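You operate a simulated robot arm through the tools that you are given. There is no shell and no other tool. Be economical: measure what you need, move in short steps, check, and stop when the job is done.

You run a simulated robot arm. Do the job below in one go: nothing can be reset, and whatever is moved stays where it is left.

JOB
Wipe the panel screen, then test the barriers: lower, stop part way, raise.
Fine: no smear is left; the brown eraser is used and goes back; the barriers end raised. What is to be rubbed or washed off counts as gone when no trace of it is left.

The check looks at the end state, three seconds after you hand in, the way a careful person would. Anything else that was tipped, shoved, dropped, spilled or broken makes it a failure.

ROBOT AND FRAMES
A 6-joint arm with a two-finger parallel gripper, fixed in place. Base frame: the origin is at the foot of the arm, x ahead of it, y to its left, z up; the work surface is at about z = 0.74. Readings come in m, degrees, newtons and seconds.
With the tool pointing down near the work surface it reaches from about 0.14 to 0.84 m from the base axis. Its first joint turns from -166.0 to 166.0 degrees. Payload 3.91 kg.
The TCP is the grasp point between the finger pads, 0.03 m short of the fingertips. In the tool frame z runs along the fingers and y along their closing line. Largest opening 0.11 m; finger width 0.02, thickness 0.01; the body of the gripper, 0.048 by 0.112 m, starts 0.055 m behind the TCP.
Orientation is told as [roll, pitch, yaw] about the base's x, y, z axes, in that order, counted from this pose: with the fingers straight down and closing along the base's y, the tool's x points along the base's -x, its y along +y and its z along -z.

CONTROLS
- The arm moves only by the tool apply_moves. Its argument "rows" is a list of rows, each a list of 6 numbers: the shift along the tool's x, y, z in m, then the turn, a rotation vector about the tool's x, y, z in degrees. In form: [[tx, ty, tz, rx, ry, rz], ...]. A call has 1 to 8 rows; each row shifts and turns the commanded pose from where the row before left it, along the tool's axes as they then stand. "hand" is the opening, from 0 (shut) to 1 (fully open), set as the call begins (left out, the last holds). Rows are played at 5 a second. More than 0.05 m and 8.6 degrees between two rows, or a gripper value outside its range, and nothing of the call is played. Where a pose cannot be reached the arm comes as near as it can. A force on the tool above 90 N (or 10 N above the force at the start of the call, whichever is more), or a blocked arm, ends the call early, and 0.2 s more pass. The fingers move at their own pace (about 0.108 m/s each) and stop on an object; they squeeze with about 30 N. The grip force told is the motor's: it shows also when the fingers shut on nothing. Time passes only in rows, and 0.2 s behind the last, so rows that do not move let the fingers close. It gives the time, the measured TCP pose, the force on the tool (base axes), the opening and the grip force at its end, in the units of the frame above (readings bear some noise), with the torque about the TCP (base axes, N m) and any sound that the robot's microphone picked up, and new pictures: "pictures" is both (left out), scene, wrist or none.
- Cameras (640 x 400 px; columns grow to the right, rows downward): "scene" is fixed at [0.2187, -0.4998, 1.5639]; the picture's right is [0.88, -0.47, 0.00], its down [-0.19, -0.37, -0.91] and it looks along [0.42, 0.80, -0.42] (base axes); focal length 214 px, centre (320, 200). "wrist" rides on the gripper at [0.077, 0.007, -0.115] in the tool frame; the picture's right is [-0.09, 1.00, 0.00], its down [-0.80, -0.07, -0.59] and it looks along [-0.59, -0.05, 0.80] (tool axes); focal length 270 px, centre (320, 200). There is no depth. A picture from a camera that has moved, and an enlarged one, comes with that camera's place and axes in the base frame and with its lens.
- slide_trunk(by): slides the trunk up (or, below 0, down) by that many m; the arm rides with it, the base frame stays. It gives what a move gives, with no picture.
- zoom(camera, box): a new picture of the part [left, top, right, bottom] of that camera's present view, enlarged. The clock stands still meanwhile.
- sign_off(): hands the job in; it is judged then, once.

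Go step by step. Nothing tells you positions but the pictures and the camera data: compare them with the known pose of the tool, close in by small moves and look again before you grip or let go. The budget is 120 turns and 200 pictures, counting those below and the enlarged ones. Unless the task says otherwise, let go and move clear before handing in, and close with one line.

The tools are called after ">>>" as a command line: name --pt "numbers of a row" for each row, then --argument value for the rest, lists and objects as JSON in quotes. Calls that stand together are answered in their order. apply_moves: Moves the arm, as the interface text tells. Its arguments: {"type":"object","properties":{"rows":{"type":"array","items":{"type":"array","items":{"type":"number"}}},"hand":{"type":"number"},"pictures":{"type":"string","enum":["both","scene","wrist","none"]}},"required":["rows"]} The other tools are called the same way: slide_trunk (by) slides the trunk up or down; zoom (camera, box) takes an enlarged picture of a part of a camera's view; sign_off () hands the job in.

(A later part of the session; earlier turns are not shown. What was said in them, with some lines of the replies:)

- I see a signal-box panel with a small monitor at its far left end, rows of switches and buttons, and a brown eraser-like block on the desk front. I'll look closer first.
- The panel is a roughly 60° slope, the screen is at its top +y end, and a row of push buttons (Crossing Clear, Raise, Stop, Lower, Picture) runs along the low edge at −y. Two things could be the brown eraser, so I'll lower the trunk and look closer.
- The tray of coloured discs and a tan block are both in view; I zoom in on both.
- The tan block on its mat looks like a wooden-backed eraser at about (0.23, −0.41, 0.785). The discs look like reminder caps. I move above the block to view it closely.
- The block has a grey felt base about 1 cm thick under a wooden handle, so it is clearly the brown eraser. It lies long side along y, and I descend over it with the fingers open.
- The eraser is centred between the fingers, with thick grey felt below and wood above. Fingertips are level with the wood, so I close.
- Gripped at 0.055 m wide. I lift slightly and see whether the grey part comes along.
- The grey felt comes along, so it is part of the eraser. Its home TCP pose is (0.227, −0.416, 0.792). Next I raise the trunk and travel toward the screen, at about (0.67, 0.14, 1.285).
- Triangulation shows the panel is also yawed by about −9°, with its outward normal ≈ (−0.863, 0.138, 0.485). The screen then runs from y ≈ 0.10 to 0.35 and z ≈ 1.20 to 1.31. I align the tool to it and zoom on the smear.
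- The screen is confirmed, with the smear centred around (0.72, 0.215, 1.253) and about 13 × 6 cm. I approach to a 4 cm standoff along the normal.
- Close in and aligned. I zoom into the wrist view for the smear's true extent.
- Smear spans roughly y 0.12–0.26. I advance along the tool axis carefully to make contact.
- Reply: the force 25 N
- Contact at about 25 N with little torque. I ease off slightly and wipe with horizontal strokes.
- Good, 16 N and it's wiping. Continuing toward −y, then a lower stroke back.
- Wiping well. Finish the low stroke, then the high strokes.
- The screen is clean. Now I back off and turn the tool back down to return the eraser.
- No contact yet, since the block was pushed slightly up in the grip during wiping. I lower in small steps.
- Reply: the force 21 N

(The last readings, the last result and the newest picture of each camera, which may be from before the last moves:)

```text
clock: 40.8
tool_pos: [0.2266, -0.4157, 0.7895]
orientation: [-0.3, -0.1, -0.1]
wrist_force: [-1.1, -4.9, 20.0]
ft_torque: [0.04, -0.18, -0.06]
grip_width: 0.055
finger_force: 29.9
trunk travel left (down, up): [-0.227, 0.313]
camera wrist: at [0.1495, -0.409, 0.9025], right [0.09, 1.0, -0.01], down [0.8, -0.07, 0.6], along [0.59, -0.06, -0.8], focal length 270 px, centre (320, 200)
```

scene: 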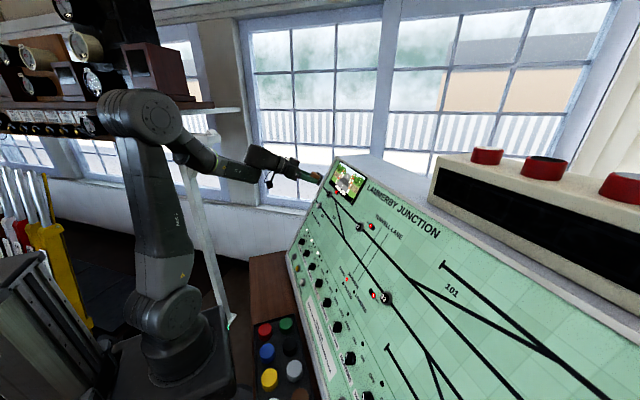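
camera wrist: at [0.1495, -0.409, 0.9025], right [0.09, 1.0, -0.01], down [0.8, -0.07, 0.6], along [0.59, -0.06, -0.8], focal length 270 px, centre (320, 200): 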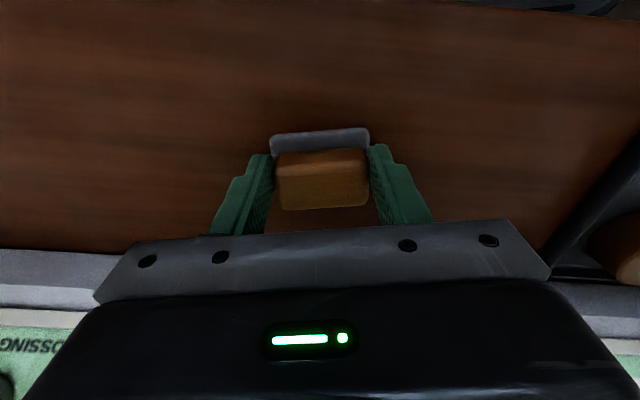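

On the desk. I back the push off slightly, open, and lift clear.

>>> apply_moves --pt "0 0 -0.001 0 0 0" --pt "0 0 0 0 0 0" --pictures "none"

>>> apply_moves --pt "0 0 0 0 0 0" --pt "0 0 0 0 0 0" --pt "0 0 0 0 0 0" --hand 1 --pictures "none"

>>> apply_moves --pt "0 0 -0.02 0 0 0" --pt "0 0 -0.04 0 0 0" --pt "0 0 -0.04 0 0 0" --pt "0 0 -0.045 0 0 0" --pt "0 0 -0.04 0 0 0" --pictures "wrist"

>>> zoom --camera "wrist" --box '[272, 40, 368, 100]'

```text
clock: 41.4
tool_pos: [0.2281, -0.4158, 0.7883]
orientation: [-0.2, 0.0, -0.2]
wrist_force: [-0.9, -4.3, 9.8]
ft_torque: [-0.32, -0.12, -0.09]
grip_width: 0.0548
finger_force: 30.3
trunk travel left (down, up): [-0.227, 0.313]
```

```text
clock: 42.2
tool_pos: [0.2268, -0.4167, 0.7887]
orientation: [-0.1, 0.0, -0.2]
wrist_force: [-0.2, -0.5, -0.7]
ft_torque: [0.02, 0.0, 0.02]
grip_width: 0.1099
finger_force: 0.1
trunk travel left (down, up): [-0.227, 0.313]
```

```text
clock: 43.4
tool_pos: [0.2293, -0.4162, 0.975]
orientation: [0.0, -0.1, -0.2]
wrist_force: [-0.9, -0.7, 0.5]
ft_torque: [-0.01, 0.0, 0.01]
grip_width: 0.1098
finger_force: 0.1
trunk travel left (down, up): [-0.227, 0.313]
camera wrist: at [0.152, -0.4095, 1.0882], right [0.09, 1.0, 0.0], down [0.8, -0.07, 0.59], along [0.59, -0.05, -0.8], focal length 270 px, centre (320, 200)
```

wrist: 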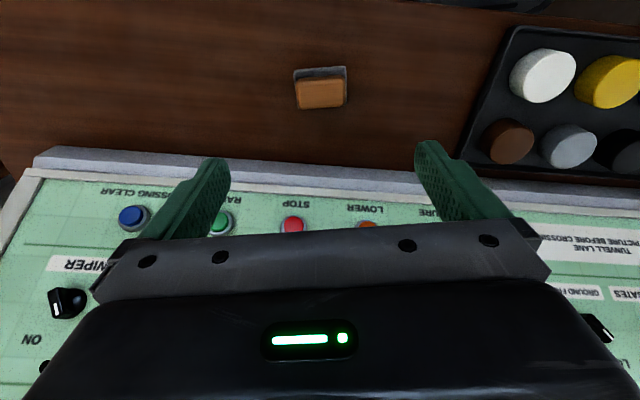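

```text
6.67 times, centred on (320, 70) of wrist
camera zoom: at [0.152, -0.4095, 1.0882], right [0.09, 1.0, 0.0], down [0.8, -0.07, 0.59], along [0.59, -0.05, -0.8], focal length 1802 px, centre (320, 1067)
```

zoom: 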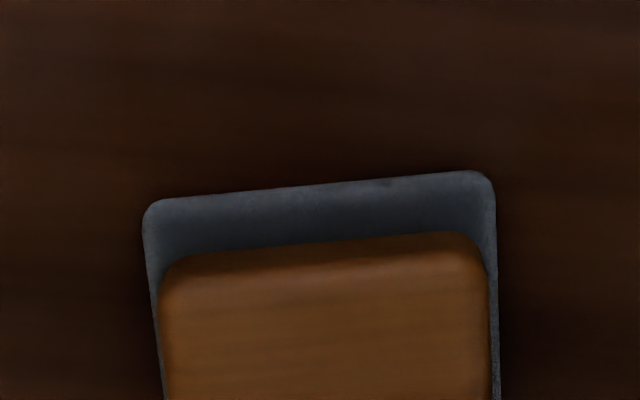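

The eraser is back in its place. The buttons are at about LOWER (0.385, −0.370, 0.840), STOP (0.371, −0.462, 0.839) and RAISE (0.358, −0.548, 0.839). I close the fingers and align to the panel in front of LOWER.

>>> apply_moves --pt "-0.03 0.02 0 0 0 0" --pt "-0.03 0.02 0 0 0 0" --pt "0 0 0 0 0 4.4" --pt "0 0 0 0 0 4.4" --pt "0 0 0 0 -8.5 0" --pt "0 0 0 0 -8.5 0" --pt "0 0 0 0 -8.5 0" --pt "0 0 0 0 -8.5 0" --hand 0 --pictures "none"

>>> apply_moves --pt "0 0 0 0 -8.5 0" --pt "0 0 0 0 -8.5 0" --pt "0 0 0 0 -8.5 0" --pt "0 0 0 0 -1.5 0"

```text
clock: 45.2
tool_pos: [0.2873, -0.3749, 0.9744]
orientation: [-0.1, -34.2, -8.9]
wrist_force: [0.6, 0.1, -1.1]
ft_torque: [-0.01, 0.0, 0.02]
grip_width: 0.0001
finger_force: 29.3
trunk travel left (down, up): [-0.227, 0.313]
```

```text
clock: 46.2
tool_pos: [0.2875, -0.3761, 0.9751]
orientation: [-0.4, -61.0, -8.6]
wrist_force: [0.1, -0.9, -0.2]
ft_torque: [0.02, 0.0, 0.02]
grip_width: 0.0
finger_force: 30.2
trunk travel left (down, up): [-0.227, 0.313]
camera wrist: at [0.1521, -0.3489, 0.9616], right [0.2, 0.98, 0.07], down [-0.14, -0.05, 0.99], along [0.97, -0.21, 0.13], focal length 270 px, centre (320, 200)
```

scene: 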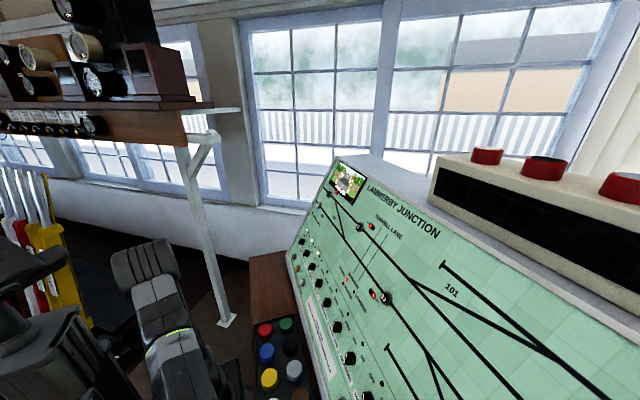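
wrist: 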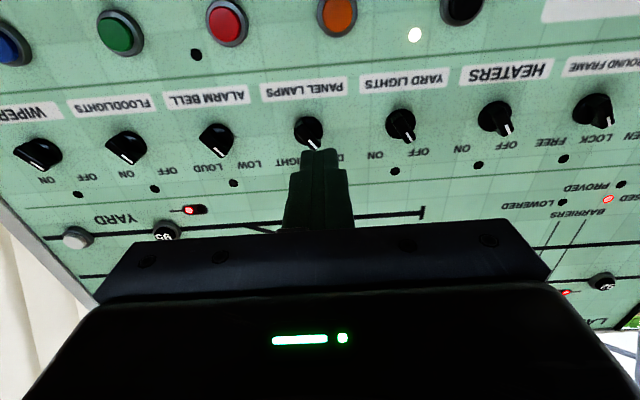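

>>> apply_moves --pt "0.035 0.0095 0.01 0 0 0" --pt "0.035 0.0095 0.01 0 0 0" --pt "0 0 0.03 0 0 0" --pt "0 0 0.03 0 0 0" --pt "0 0 0.0085 0 0 0" --pictures "wrist"

>>> zoom --camera "wrist" --box '[220, 100, 420, 225]'

```text
clock: 47.4
tool_pos: [0.3332, -0.3655, 0.8688]
orientation: [-0.3, -61.0, -8.8]
wrist_force: [0.2, -0.2, 0.1]
ft_torque: [0.01, 0.01, -0.02]
grip_width: 0.0003
finger_force: 30.1
trunk travel left (down, up): [-0.227, 0.313]
camera wrist: at [0.1987, -0.3376, 0.856], right [0.2, 0.98, 0.07], down [-0.14, -0.05, 0.99], along [0.97, -0.21, 0.13], focal length 270 px, centre (320, 200)
```

wrist: 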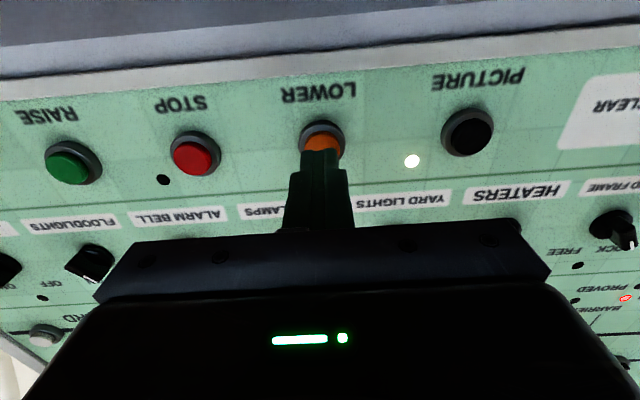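

```text
3.20 times, centred on (320, 162) of wrist
camera zoom: at [0.1987, -0.3376, 0.856], right [0.2, 0.98, 0.07], down [-0.14, -0.05, 0.99], along [0.97, -0.21, 0.13], focal length 865 px, centre (320, 320)
```

zoom: 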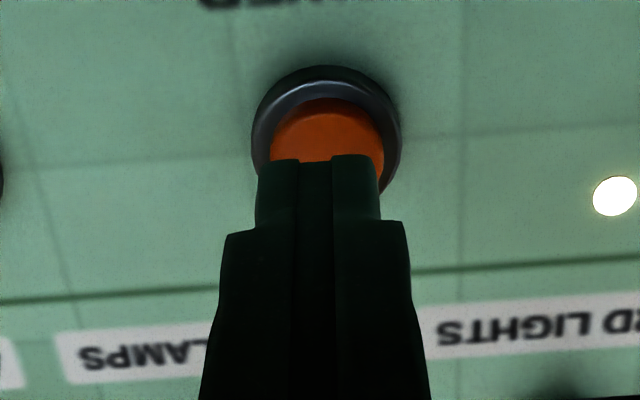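

The fingertip is lined up with LOWER, about 2.8 cm off. I'll advance near it.

>>> apply_moves --pt "-0.001 0.0015 0.011 0 0 0" --pt "0 0 0.011 0 0 0" --pictures "wrist"

>>> zoom --camera "wrist" --box '[220, 100, 420, 225]'

```text
clock: 48.0
tool_pos: [0.353, -0.3674, 0.8606]
orientation: [-0.2, -61.0, -8.8]
wrist_force: [0.2, -0.4, -0.1]
ft_torque: [-0.02, 0.0, 0.02]
grip_width: 0.0001
finger_force: 30.0
trunk travel left (down, up): [-0.227, 0.313]
camera wrist: at [0.2178, -0.3389, 0.8475], right [0.2, 0.98, 0.08], down [-0.14, -0.05, 0.99], along [0.97, -0.21, 0.13], focal length 270 px, centre (320, 200)
```

wrist: 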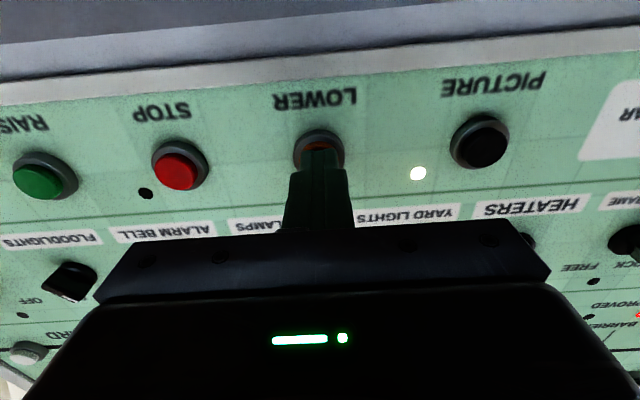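

```text
3.20 times, centred on (320, 162) of wrist
camera zoom: at [0.2178, -0.3389, 0.8475], right [0.2, 0.98, 0.08], down [-0.14, -0.05, 0.99], along [0.97, -0.21, 0.13], focal length 865 px, centre (320, 320)
```

zoom: 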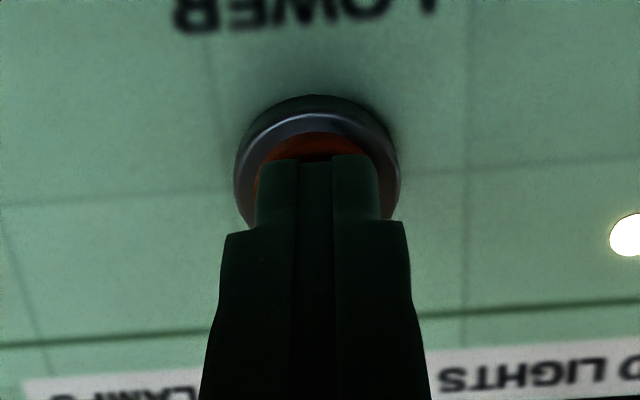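

Centred. Press LOWER gently.

>>> apply_moves --pt "0 0 0.005 0 0 0" --pt "0 0 0.003 0 0 0" --pictures "none"

```text
clock: 48.6
tool_pos: [0.3572, -0.3674, 0.8578]
orientation: [-0.5, -61.1, -8.7]
wrist_force: [-9.8, 2.0, 3.7]
ft_torque: [-0.07, -0.07, -0.05]
grip_width: 0.0001
finger_force: 29.5
trunk travel left (down, up): [-0.227, 0.313]
heard: click
```

Click heard. I retract and check the picture.

>>> apply_moves --pt "0 0 -0.022 0 0 0" --pictures "none"

>>> zoom --camera "scene" --box '[325, 155, 370, 205]'

>>> zoom --camera "scene" --box '[325, 250, 405, 310]'

```text
clock: 49.0
tool_pos: [0.3417, -0.3636, 0.8648]
orientation: [-0.3, -61.0, -8.8]
wrist_force: [0.1, -0.3, -0.6]
ft_torque: [0.0, -0.01, 0.02]
grip_width: 0.0
finger_force: 29.6
trunk travel left (down, up): [-0.227, 0.313]
```

```text
8.00 times, centred on (348, 180) of scene
camera zoom: at [0.2187, -0.4998, 1.5639], right [0.88, -0.47, 0.0], down [-0.19, -0.37, -0.91], along [0.42, 0.8, -0.42], focal length 1716 px, centre (100, 360)
```

zoom: 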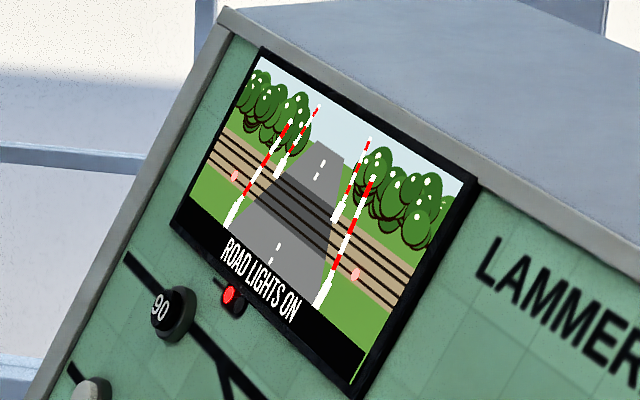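

```text
6.67 times, centred on (365, 280) of scene
camera zoom: at [0.2187, -0.4998, 1.5639], right [0.88, -0.47, 0.0], down [-0.19, -0.37, -0.91], along [0.42, 0.8, -0.42], focal length 1430 px, centre (20, -333)
```

zoom: 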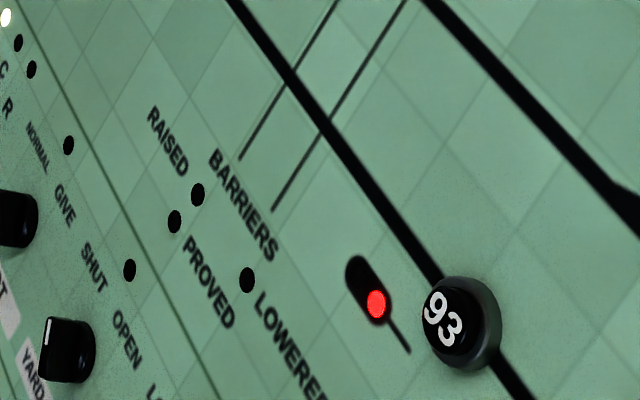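

The road lights came on, so the lowering sequence is starting. I move in front of STOP.

>>> apply_moves --pt "0 -0.045 0 0 0 0" --pt "0.001 -0.0455 0 0 0 0" --pictures "wrist"

>>> zoom --camera "scene" --box '[325, 155, 370, 205]'

>>> zoom --camera "wrist" --box '[220, 100, 420, 225]'

```text
clock: 49.6
tool_pos: [0.3271, -0.4557, 0.8642]
orientation: [-0.2, -60.9, -8.7]
wrist_force: [-0.3, -0.1, 0.2]
ft_torque: [-0.03, 0.03, -0.02]
grip_width: 0.0
finger_force: 30.4
trunk travel left (down, up): [-0.227, 0.313]
camera wrist: at [0.1923, -0.4277, 0.8513], right [0.2, 0.98, 0.07], down [-0.14, -0.05, 0.99], along [0.97, -0.2, 0.13], focal length 270 px, centre (320, 200)
```

wrist: 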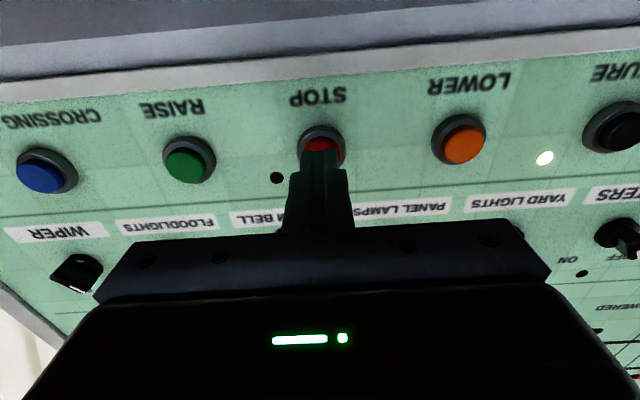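

```text
8.00 times, centred on (348, 180) of scene
camera zoom: at [0.2187, -0.4998, 1.5639], right [0.88, -0.47, 0.0], down [-0.19, -0.37, -0.91], along [0.42, 0.8, -0.42], focal length 1716 px, centre (100, 360)
```

zoom: 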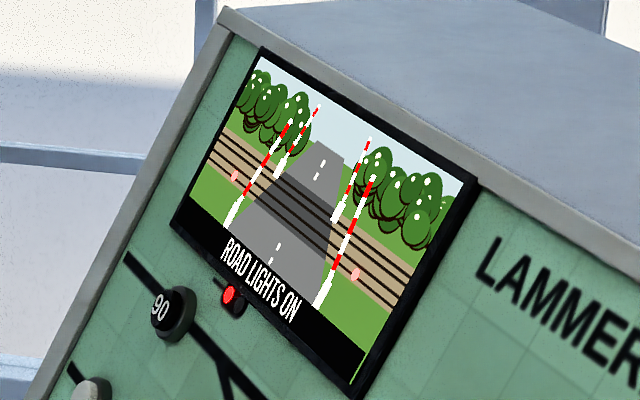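

```text
3.20 times, centred on (320, 162) of wrist
camera zoom: at [0.1923, -0.4277, 0.8513], right [0.2, 0.98, 0.07], down [-0.14, -0.05, 0.99], along [0.97, -0.2, 0.13], focal length 865 px, centre (320, 320)
```

zoom: 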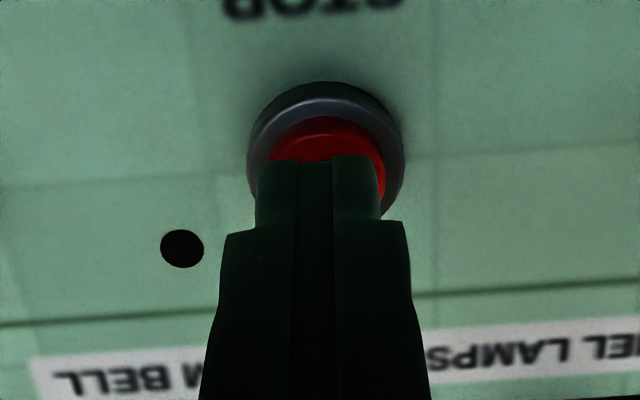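

>>> apply_moves --pt "0 0.001 0.011 0 0 0" --pt "0 0 0 0 0 0" --pictures "none"

>>> zoom --camera "scene" --box '[325, 155, 370, 205]'

```text
clock: 50.2
tool_pos: [0.3362, -0.4566, 0.8595]
orientation: [-0.3, -60.9, -8.7]
wrist_force: [0.5, 0.2, -0.7]
ft_torque: [-0.01, 0.04, 0.03]
grip_width: 0.0001
finger_force: 30.1
trunk travel left (down, up): [-0.227, 0.313]
```

```text
8.00 times, centred on (348, 180) of scene
camera zoom: at [0.2187, -0.4998, 1.5639], right [0.88, -0.47, 0.0], down [-0.19, -0.37, -0.91], along [0.42, 0.8, -0.42], focal length 1716 px, centre (100, 360)
```

zoom: 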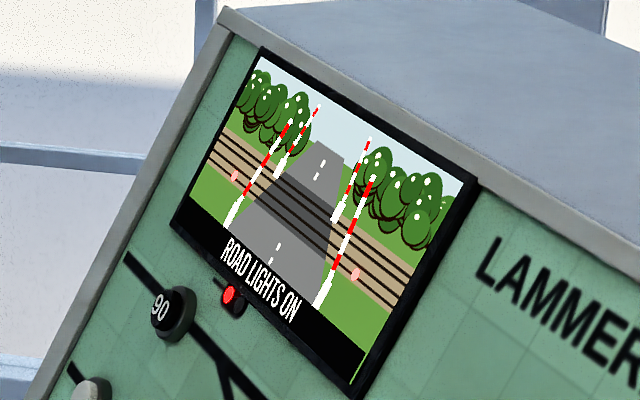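

The fingertip is poised a few mm off STOP. I wait for the barriers to begin moving.

>>> apply_moves --pt "0 0 0 0 0 0" --pt "0 0 0 0 0 0" --pt "0 0 0 0 0 0" --pt "0 0 0 0 0 0" --pt "0 0 0 0 0 0" --pictures "none"

>>> zoom --camera "scene" --box '[325, 155, 370, 205]'

```text
clock: 51.4
tool_pos: [0.3364, -0.4546, 0.8607]
orientation: [-0.3, -61.1, -8.7]
wrist_force: [0.3, -1.4, 0.2]
ft_torque: [0.01, 0.01, -0.01]
grip_width: 0.0
finger_force: 29.7
trunk travel left (down, up): [-0.227, 0.313]
```

```text
8.00 times, centred on (348, 180) of scene
camera zoom: at [0.2187, -0.4998, 1.5639], right [0.88, -0.47, 0.0], down [-0.19, -0.37, -0.91], along [0.42, 0.8, -0.42], focal length 1716 px, centre (100, 360)
```

zoom: 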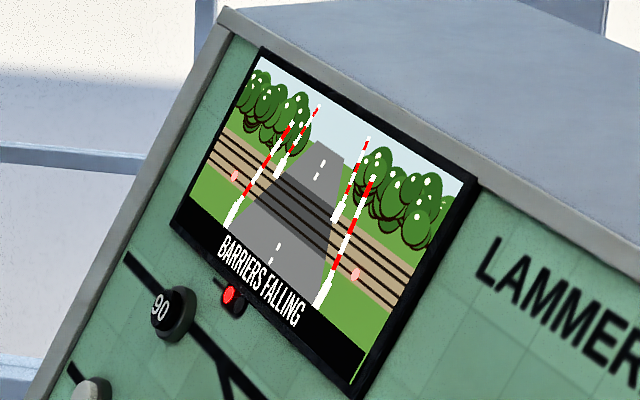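

The barriers have begun to fall. I wait briefly and look again.

>>> apply_moves --pt "0 0 0.002 0 0 0" --pt "0 0 0 0 0 0" --pt "0 0 0 0 0 0" --pt "0 0 0 0 0 0" --pictures "none"

>>> zoom --camera "scene" --box '[325, 155, 370, 205]'

```text
clock: 52.4
tool_pos: [0.3378, -0.4557, 0.8591]
orientation: [-0.3, -61.0, -8.7]
wrist_force: [-0.3, -0.1, 0.3]
ft_torque: [0.0, -0.01, -0.05]
grip_width: 0.0
finger_force: 30.0
trunk travel left (down, up): [-0.227, 0.313]
```

```text
8.00 times, centred on (348, 180) of scene
camera zoom: at [0.2187, -0.4998, 1.5639], right [0.88, -0.47, 0.0], down [-0.19, -0.37, -0.91], along [0.42, 0.8, -0.42], focal length 1716 px, centre (100, 360)
```

zoom: 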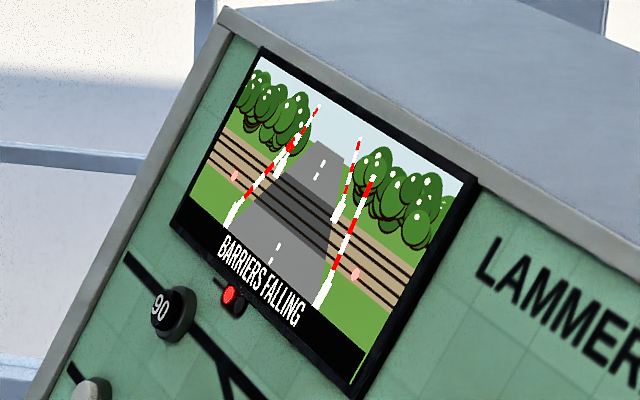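

>>> apply_moves --pt "0 0 0 0 0 0" --pt "0 0 0 0 0 0" --pt "0 0 0 0 0 0" --pt "0 0 0 0 0 0" --pt "0 0 0 0 0 0" --pt "0 0 0 0 0 0" --pt "0 0 0 0 0 0" --pictures "none"

>>> zoom --camera "scene" --box '[325, 155, 370, 205]'

```text
clock: 54.0
tool_pos: [0.337, -0.4547, 0.8603]
orientation: [-0.3, -61.0, -8.7]
wrist_force: [-0.6, 0.6, -0.2]
ft_torque: [0.02, 0.0, 0.0]
grip_width: 0.0003
finger_force: 30.4
trunk travel left (down, up): [-0.227, 0.313]
```

```text
8.00 times, centred on (348, 180) of scene
camera zoom: at [0.2187, -0.4998, 1.5639], right [0.88, -0.47, 0.0], down [-0.19, -0.37, -0.91], along [0.42, 0.8, -0.42], focal length 1716 px, centre (100, 360)
```

zoom: 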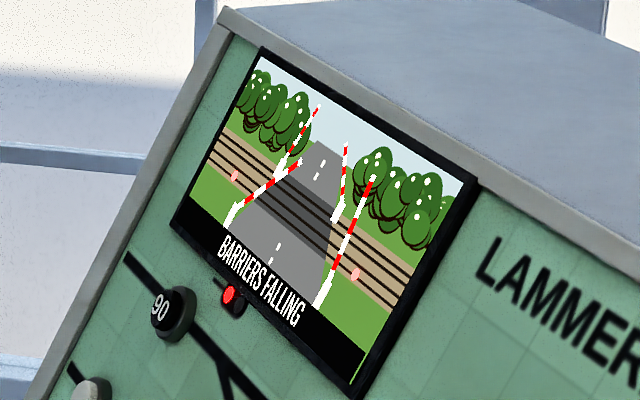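

The entrance barriers are part way down, so I press STOP now.

>>> apply_moves --pt "0 0 0.004 0 0 0" --pt "0 0 0.003 0 0 0" --pictures "none"

```text
clock: 54.6
tool_pos: [0.3413, -0.4552, 0.8563]
orientation: [-0.1, -61.1, -8.7]
wrist_force: [-6.5, 2.0, 2.9]
ft_torque: [0.04, -0.06, 0.0]
grip_width: 0.0002
finger_force: 29.9
trunk travel left (down, up): [-0.227, 0.313]
heard: click
```

>>> apply_moves --pt "0 0 -0.022 0 0 0" --pictures "none"

>>> zoom --camera "scene" --box '[325, 155, 370, 205]'

>>> apply_moves --pt "0 -0.045 0 0 0 0" --pt "0.001 -0.0455 0 0 0 0" --pt "0 0 0 0 0 0" --pictures "wrist"

>>> zoom --camera "scene" --box '[325, 155, 370, 205]'

>>> zoom --camera "wrist" --box '[220, 100, 420, 225]'

```text
clock: 55.0
tool_pos: [0.3244, -0.4531, 0.8687]
orientation: [-0.1, -60.9, -8.8]
wrist_force: [0.6, -0.3, 0.0]
ft_torque: [-0.02, 0.0, 0.04]
grip_width: 0.0
finger_force: 30.3
trunk travel left (down, up): [-0.227, 0.313]
```

```text
8.00 times, centred on (348, 180) of scene
camera zoom: at [0.2187, -0.4998, 1.5639], right [0.88, -0.47, 0.0], down [-0.19, -0.37, -0.91], along [0.42, 0.8, -0.42], focal length 1716 px, centre (100, 360)
```

zoom: 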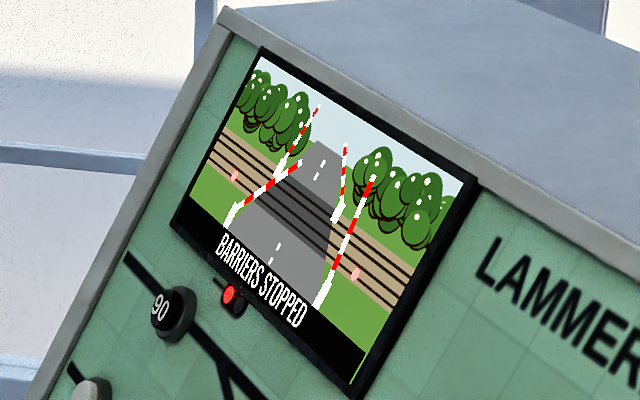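

```text
clock: 55.8
tool_pos: [0.3132, -0.5393, 0.8662]
orientation: [-0.3, -60.9, -8.7]
wrist_force: [0.5, 0.2, 0.7]
ft_torque: [-0.03, -0.03, 0.03]
grip_width: 0.0
finger_force: 29.5
trunk travel left (down, up): [-0.227, 0.313]
camera wrist: at [0.1774, -0.5121, 0.8522], right [0.2, 0.98, 0.08], down [-0.14, -0.05, 0.99], along [0.97, -0.21, 0.13], focal length 270 px, centre (320, 200)
```

wrist: 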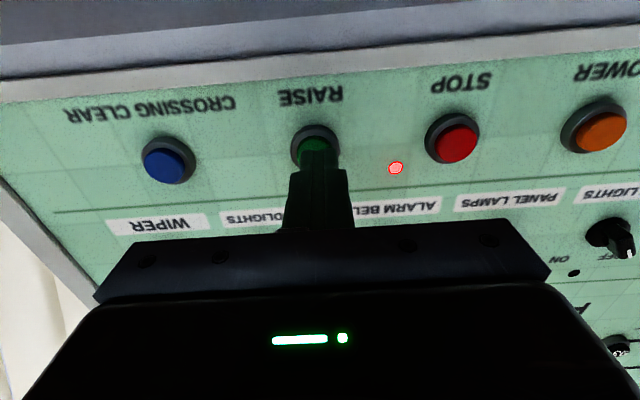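

```text
8.00 times, centred on (348, 180) of scene
camera zoom: at [0.2187, -0.4998, 1.5639], right [0.88, -0.47, 0.0], down [-0.19, -0.37, -0.91], along [0.42, 0.8, -0.42], focal length 1716 px, centre (100, 360)
```

zoom: 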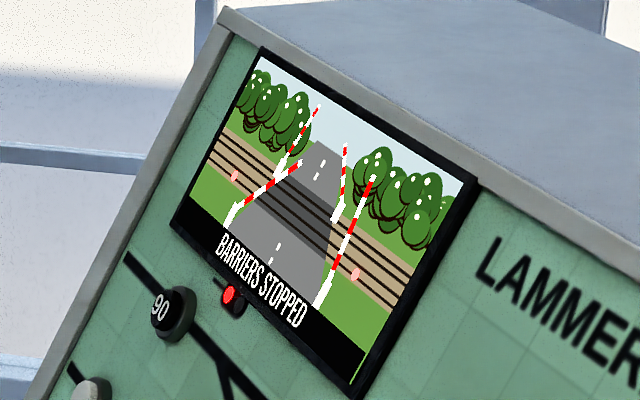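

```text
3.20 times, centred on (320, 162) of wrist
camera zoom: at [0.1774, -0.5121, 0.8522], right [0.2, 0.98, 0.08], down [-0.14, -0.05, 0.99], along [0.97, -0.21, 0.13], focal length 865 px, centre (320, 320)
```

zoom: 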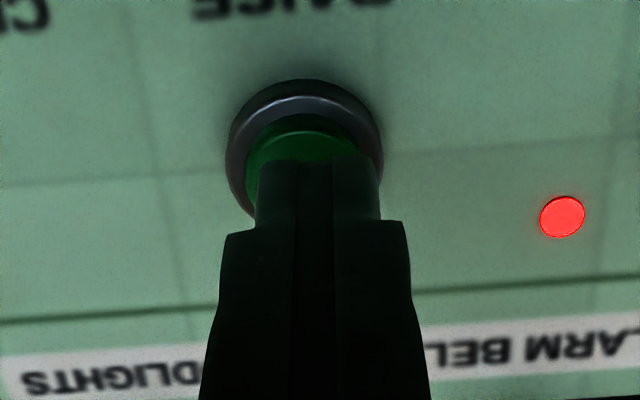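

The screen reads "BARRIERS STOPPED" part way. Next I press RAISE, shifting 3 mm to centre on it.

>>> apply_moves --pt "0 -0.003 0.01 0 0 0" --pt "0 0 0.006 0 0 0" --pt "0 0 0.004 0 0 0" --pictures "none"

```text
clock: 56.6
tool_pos: [0.3264, -0.5456, 0.8574]
orientation: [-0.5, -61.1, -8.7]
wrist_force: [-9.6, 0.8, 7.5]
ft_torque: [-0.04, -0.17, 0.0]
grip_width: 0.0
finger_force: 29.5
trunk travel left (down, up): [-0.227, 0.313]
heard: click
```

Click. I retract and watch the screen.

>>> apply_moves --pt "0 0 -0.03 0 0 0" --pt "0 0 -0.04 0 0 0" --pt "0 0 0 0 0 0" --pt "0 0 0 0 0 0" --pt "0 0 0 0 0 0" --pt "0 0 0 0 0 0" --pictures "none"

>>> zoom --camera "scene" --box '[325, 155, 370, 205]'

```text
clock: 58.0
tool_pos: [0.2656, -0.5371, 0.8887]
orientation: [-0.1, -61.0, -8.8]
wrist_force: [-1.6, 0.4, -0.3]
ft_torque: [0.04, -0.01, 0.0]
grip_width: 0.0
finger_force: 30.8
trunk travel left (down, up): [-0.227, 0.313]
```

```text
8.00 times, centred on (348, 180) of scene
camera zoom: at [0.2187, -0.4998, 1.5639], right [0.88, -0.47, 0.0], down [-0.19, -0.37, -0.91], along [0.42, 0.8, -0.42], focal length 1716 px, centre (100, 360)
```

zoom: 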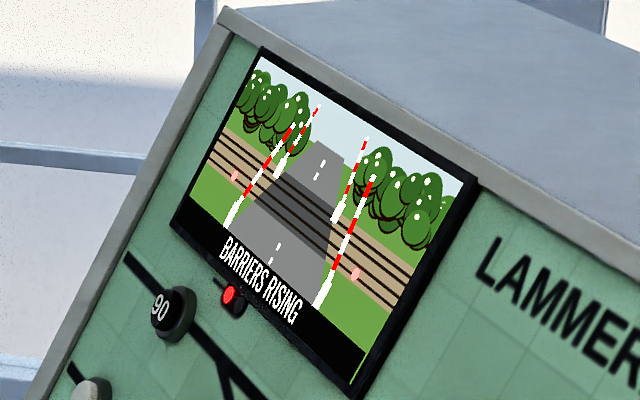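

Barriers are rising. I wait while lifting the arm clear.

>>> apply_moves --pt "-0.04 0 0 0 0 0" --pt "-0.04 0 0 0 0 0" --pt "-0.04 0 0 0 0 0" --pt "0 0 0 0 0 0" --pt "0 0 0 0 0 0" --pt "0 0 0 0 0 0" --pt "0 0 0 0 0 0" --pt "0 0 0 0 0 0" --pictures "both"

>>> zoom --camera "scene" --box '[325, 155, 370, 205]'

>>> zoom --camera "scene" --box '[325, 250, 405, 310]'

```text
clock: 59.8
tool_pos: [0.3222, -0.5428, 0.9944]
orientation: [-0.2, -61.0, -8.7]
wrist_force: [0.3, 0.4, 0.3]
ft_torque: [0.01, 0.0, -0.01]
grip_width: 0.0
finger_force: 30.0
trunk travel left (down, up): [-0.227, 0.313]
camera wrist: at [0.1877, -0.5154, 0.9819], right [0.2, 0.98, 0.07], down [-0.14, -0.05, 0.99], along [0.97, -0.21, 0.13], focal length 270 px, centre (320, 200)
```

scene: 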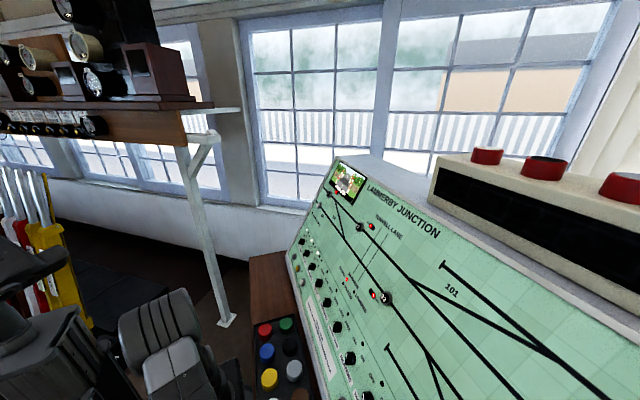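
wrist: 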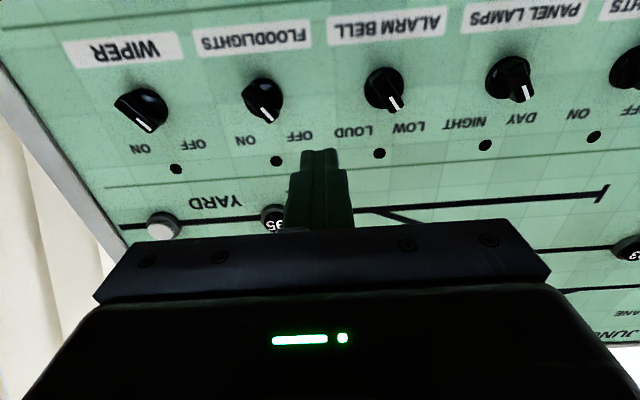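

```text
8.00 times, centred on (348, 180) of scene
camera zoom: at [0.2187, -0.4998, 1.5639], right [0.88, -0.47, 0.0], down [-0.19, -0.37, -0.91], along [0.42, 0.8, -0.42], focal length 1716 px, centre (100, 360)
```

zoom: 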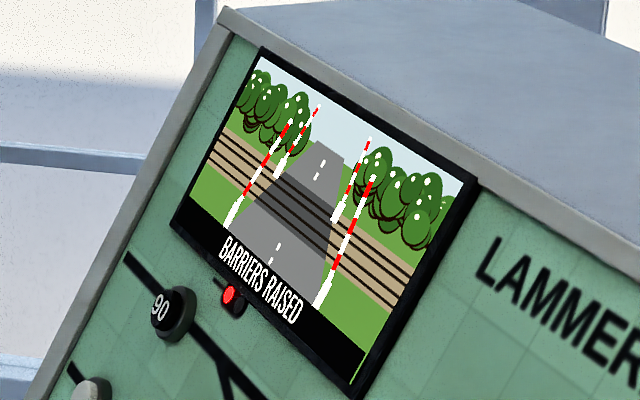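

```text
6.67 times, centred on (365, 280) of scene
camera zoom: at [0.2187, -0.4998, 1.5639], right [0.88, -0.47, 0.0], down [-0.19, -0.37, -0.91], along [0.42, 0.8, -0.42], focal length 1430 px, centre (20, -333)
```

zoom: 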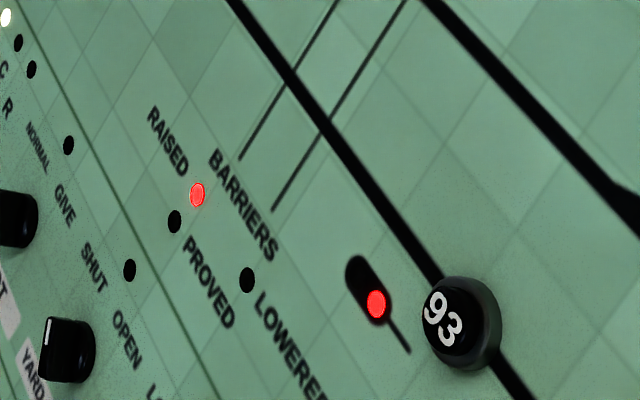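

The screen is clean and reads "BARRIERS RAISED" with the RAISED lamp lit. The eraser is back in its place and the arm is clear, so I hand in.

>>> sign_off

```text
The job is handed in.
```

The screen is wiped clean, and the brown eraser is back in its place within a few mm and turned about 2–3°. The barriers were lowered, stopped part way and raised again, ending with the RAISED lamp lit.
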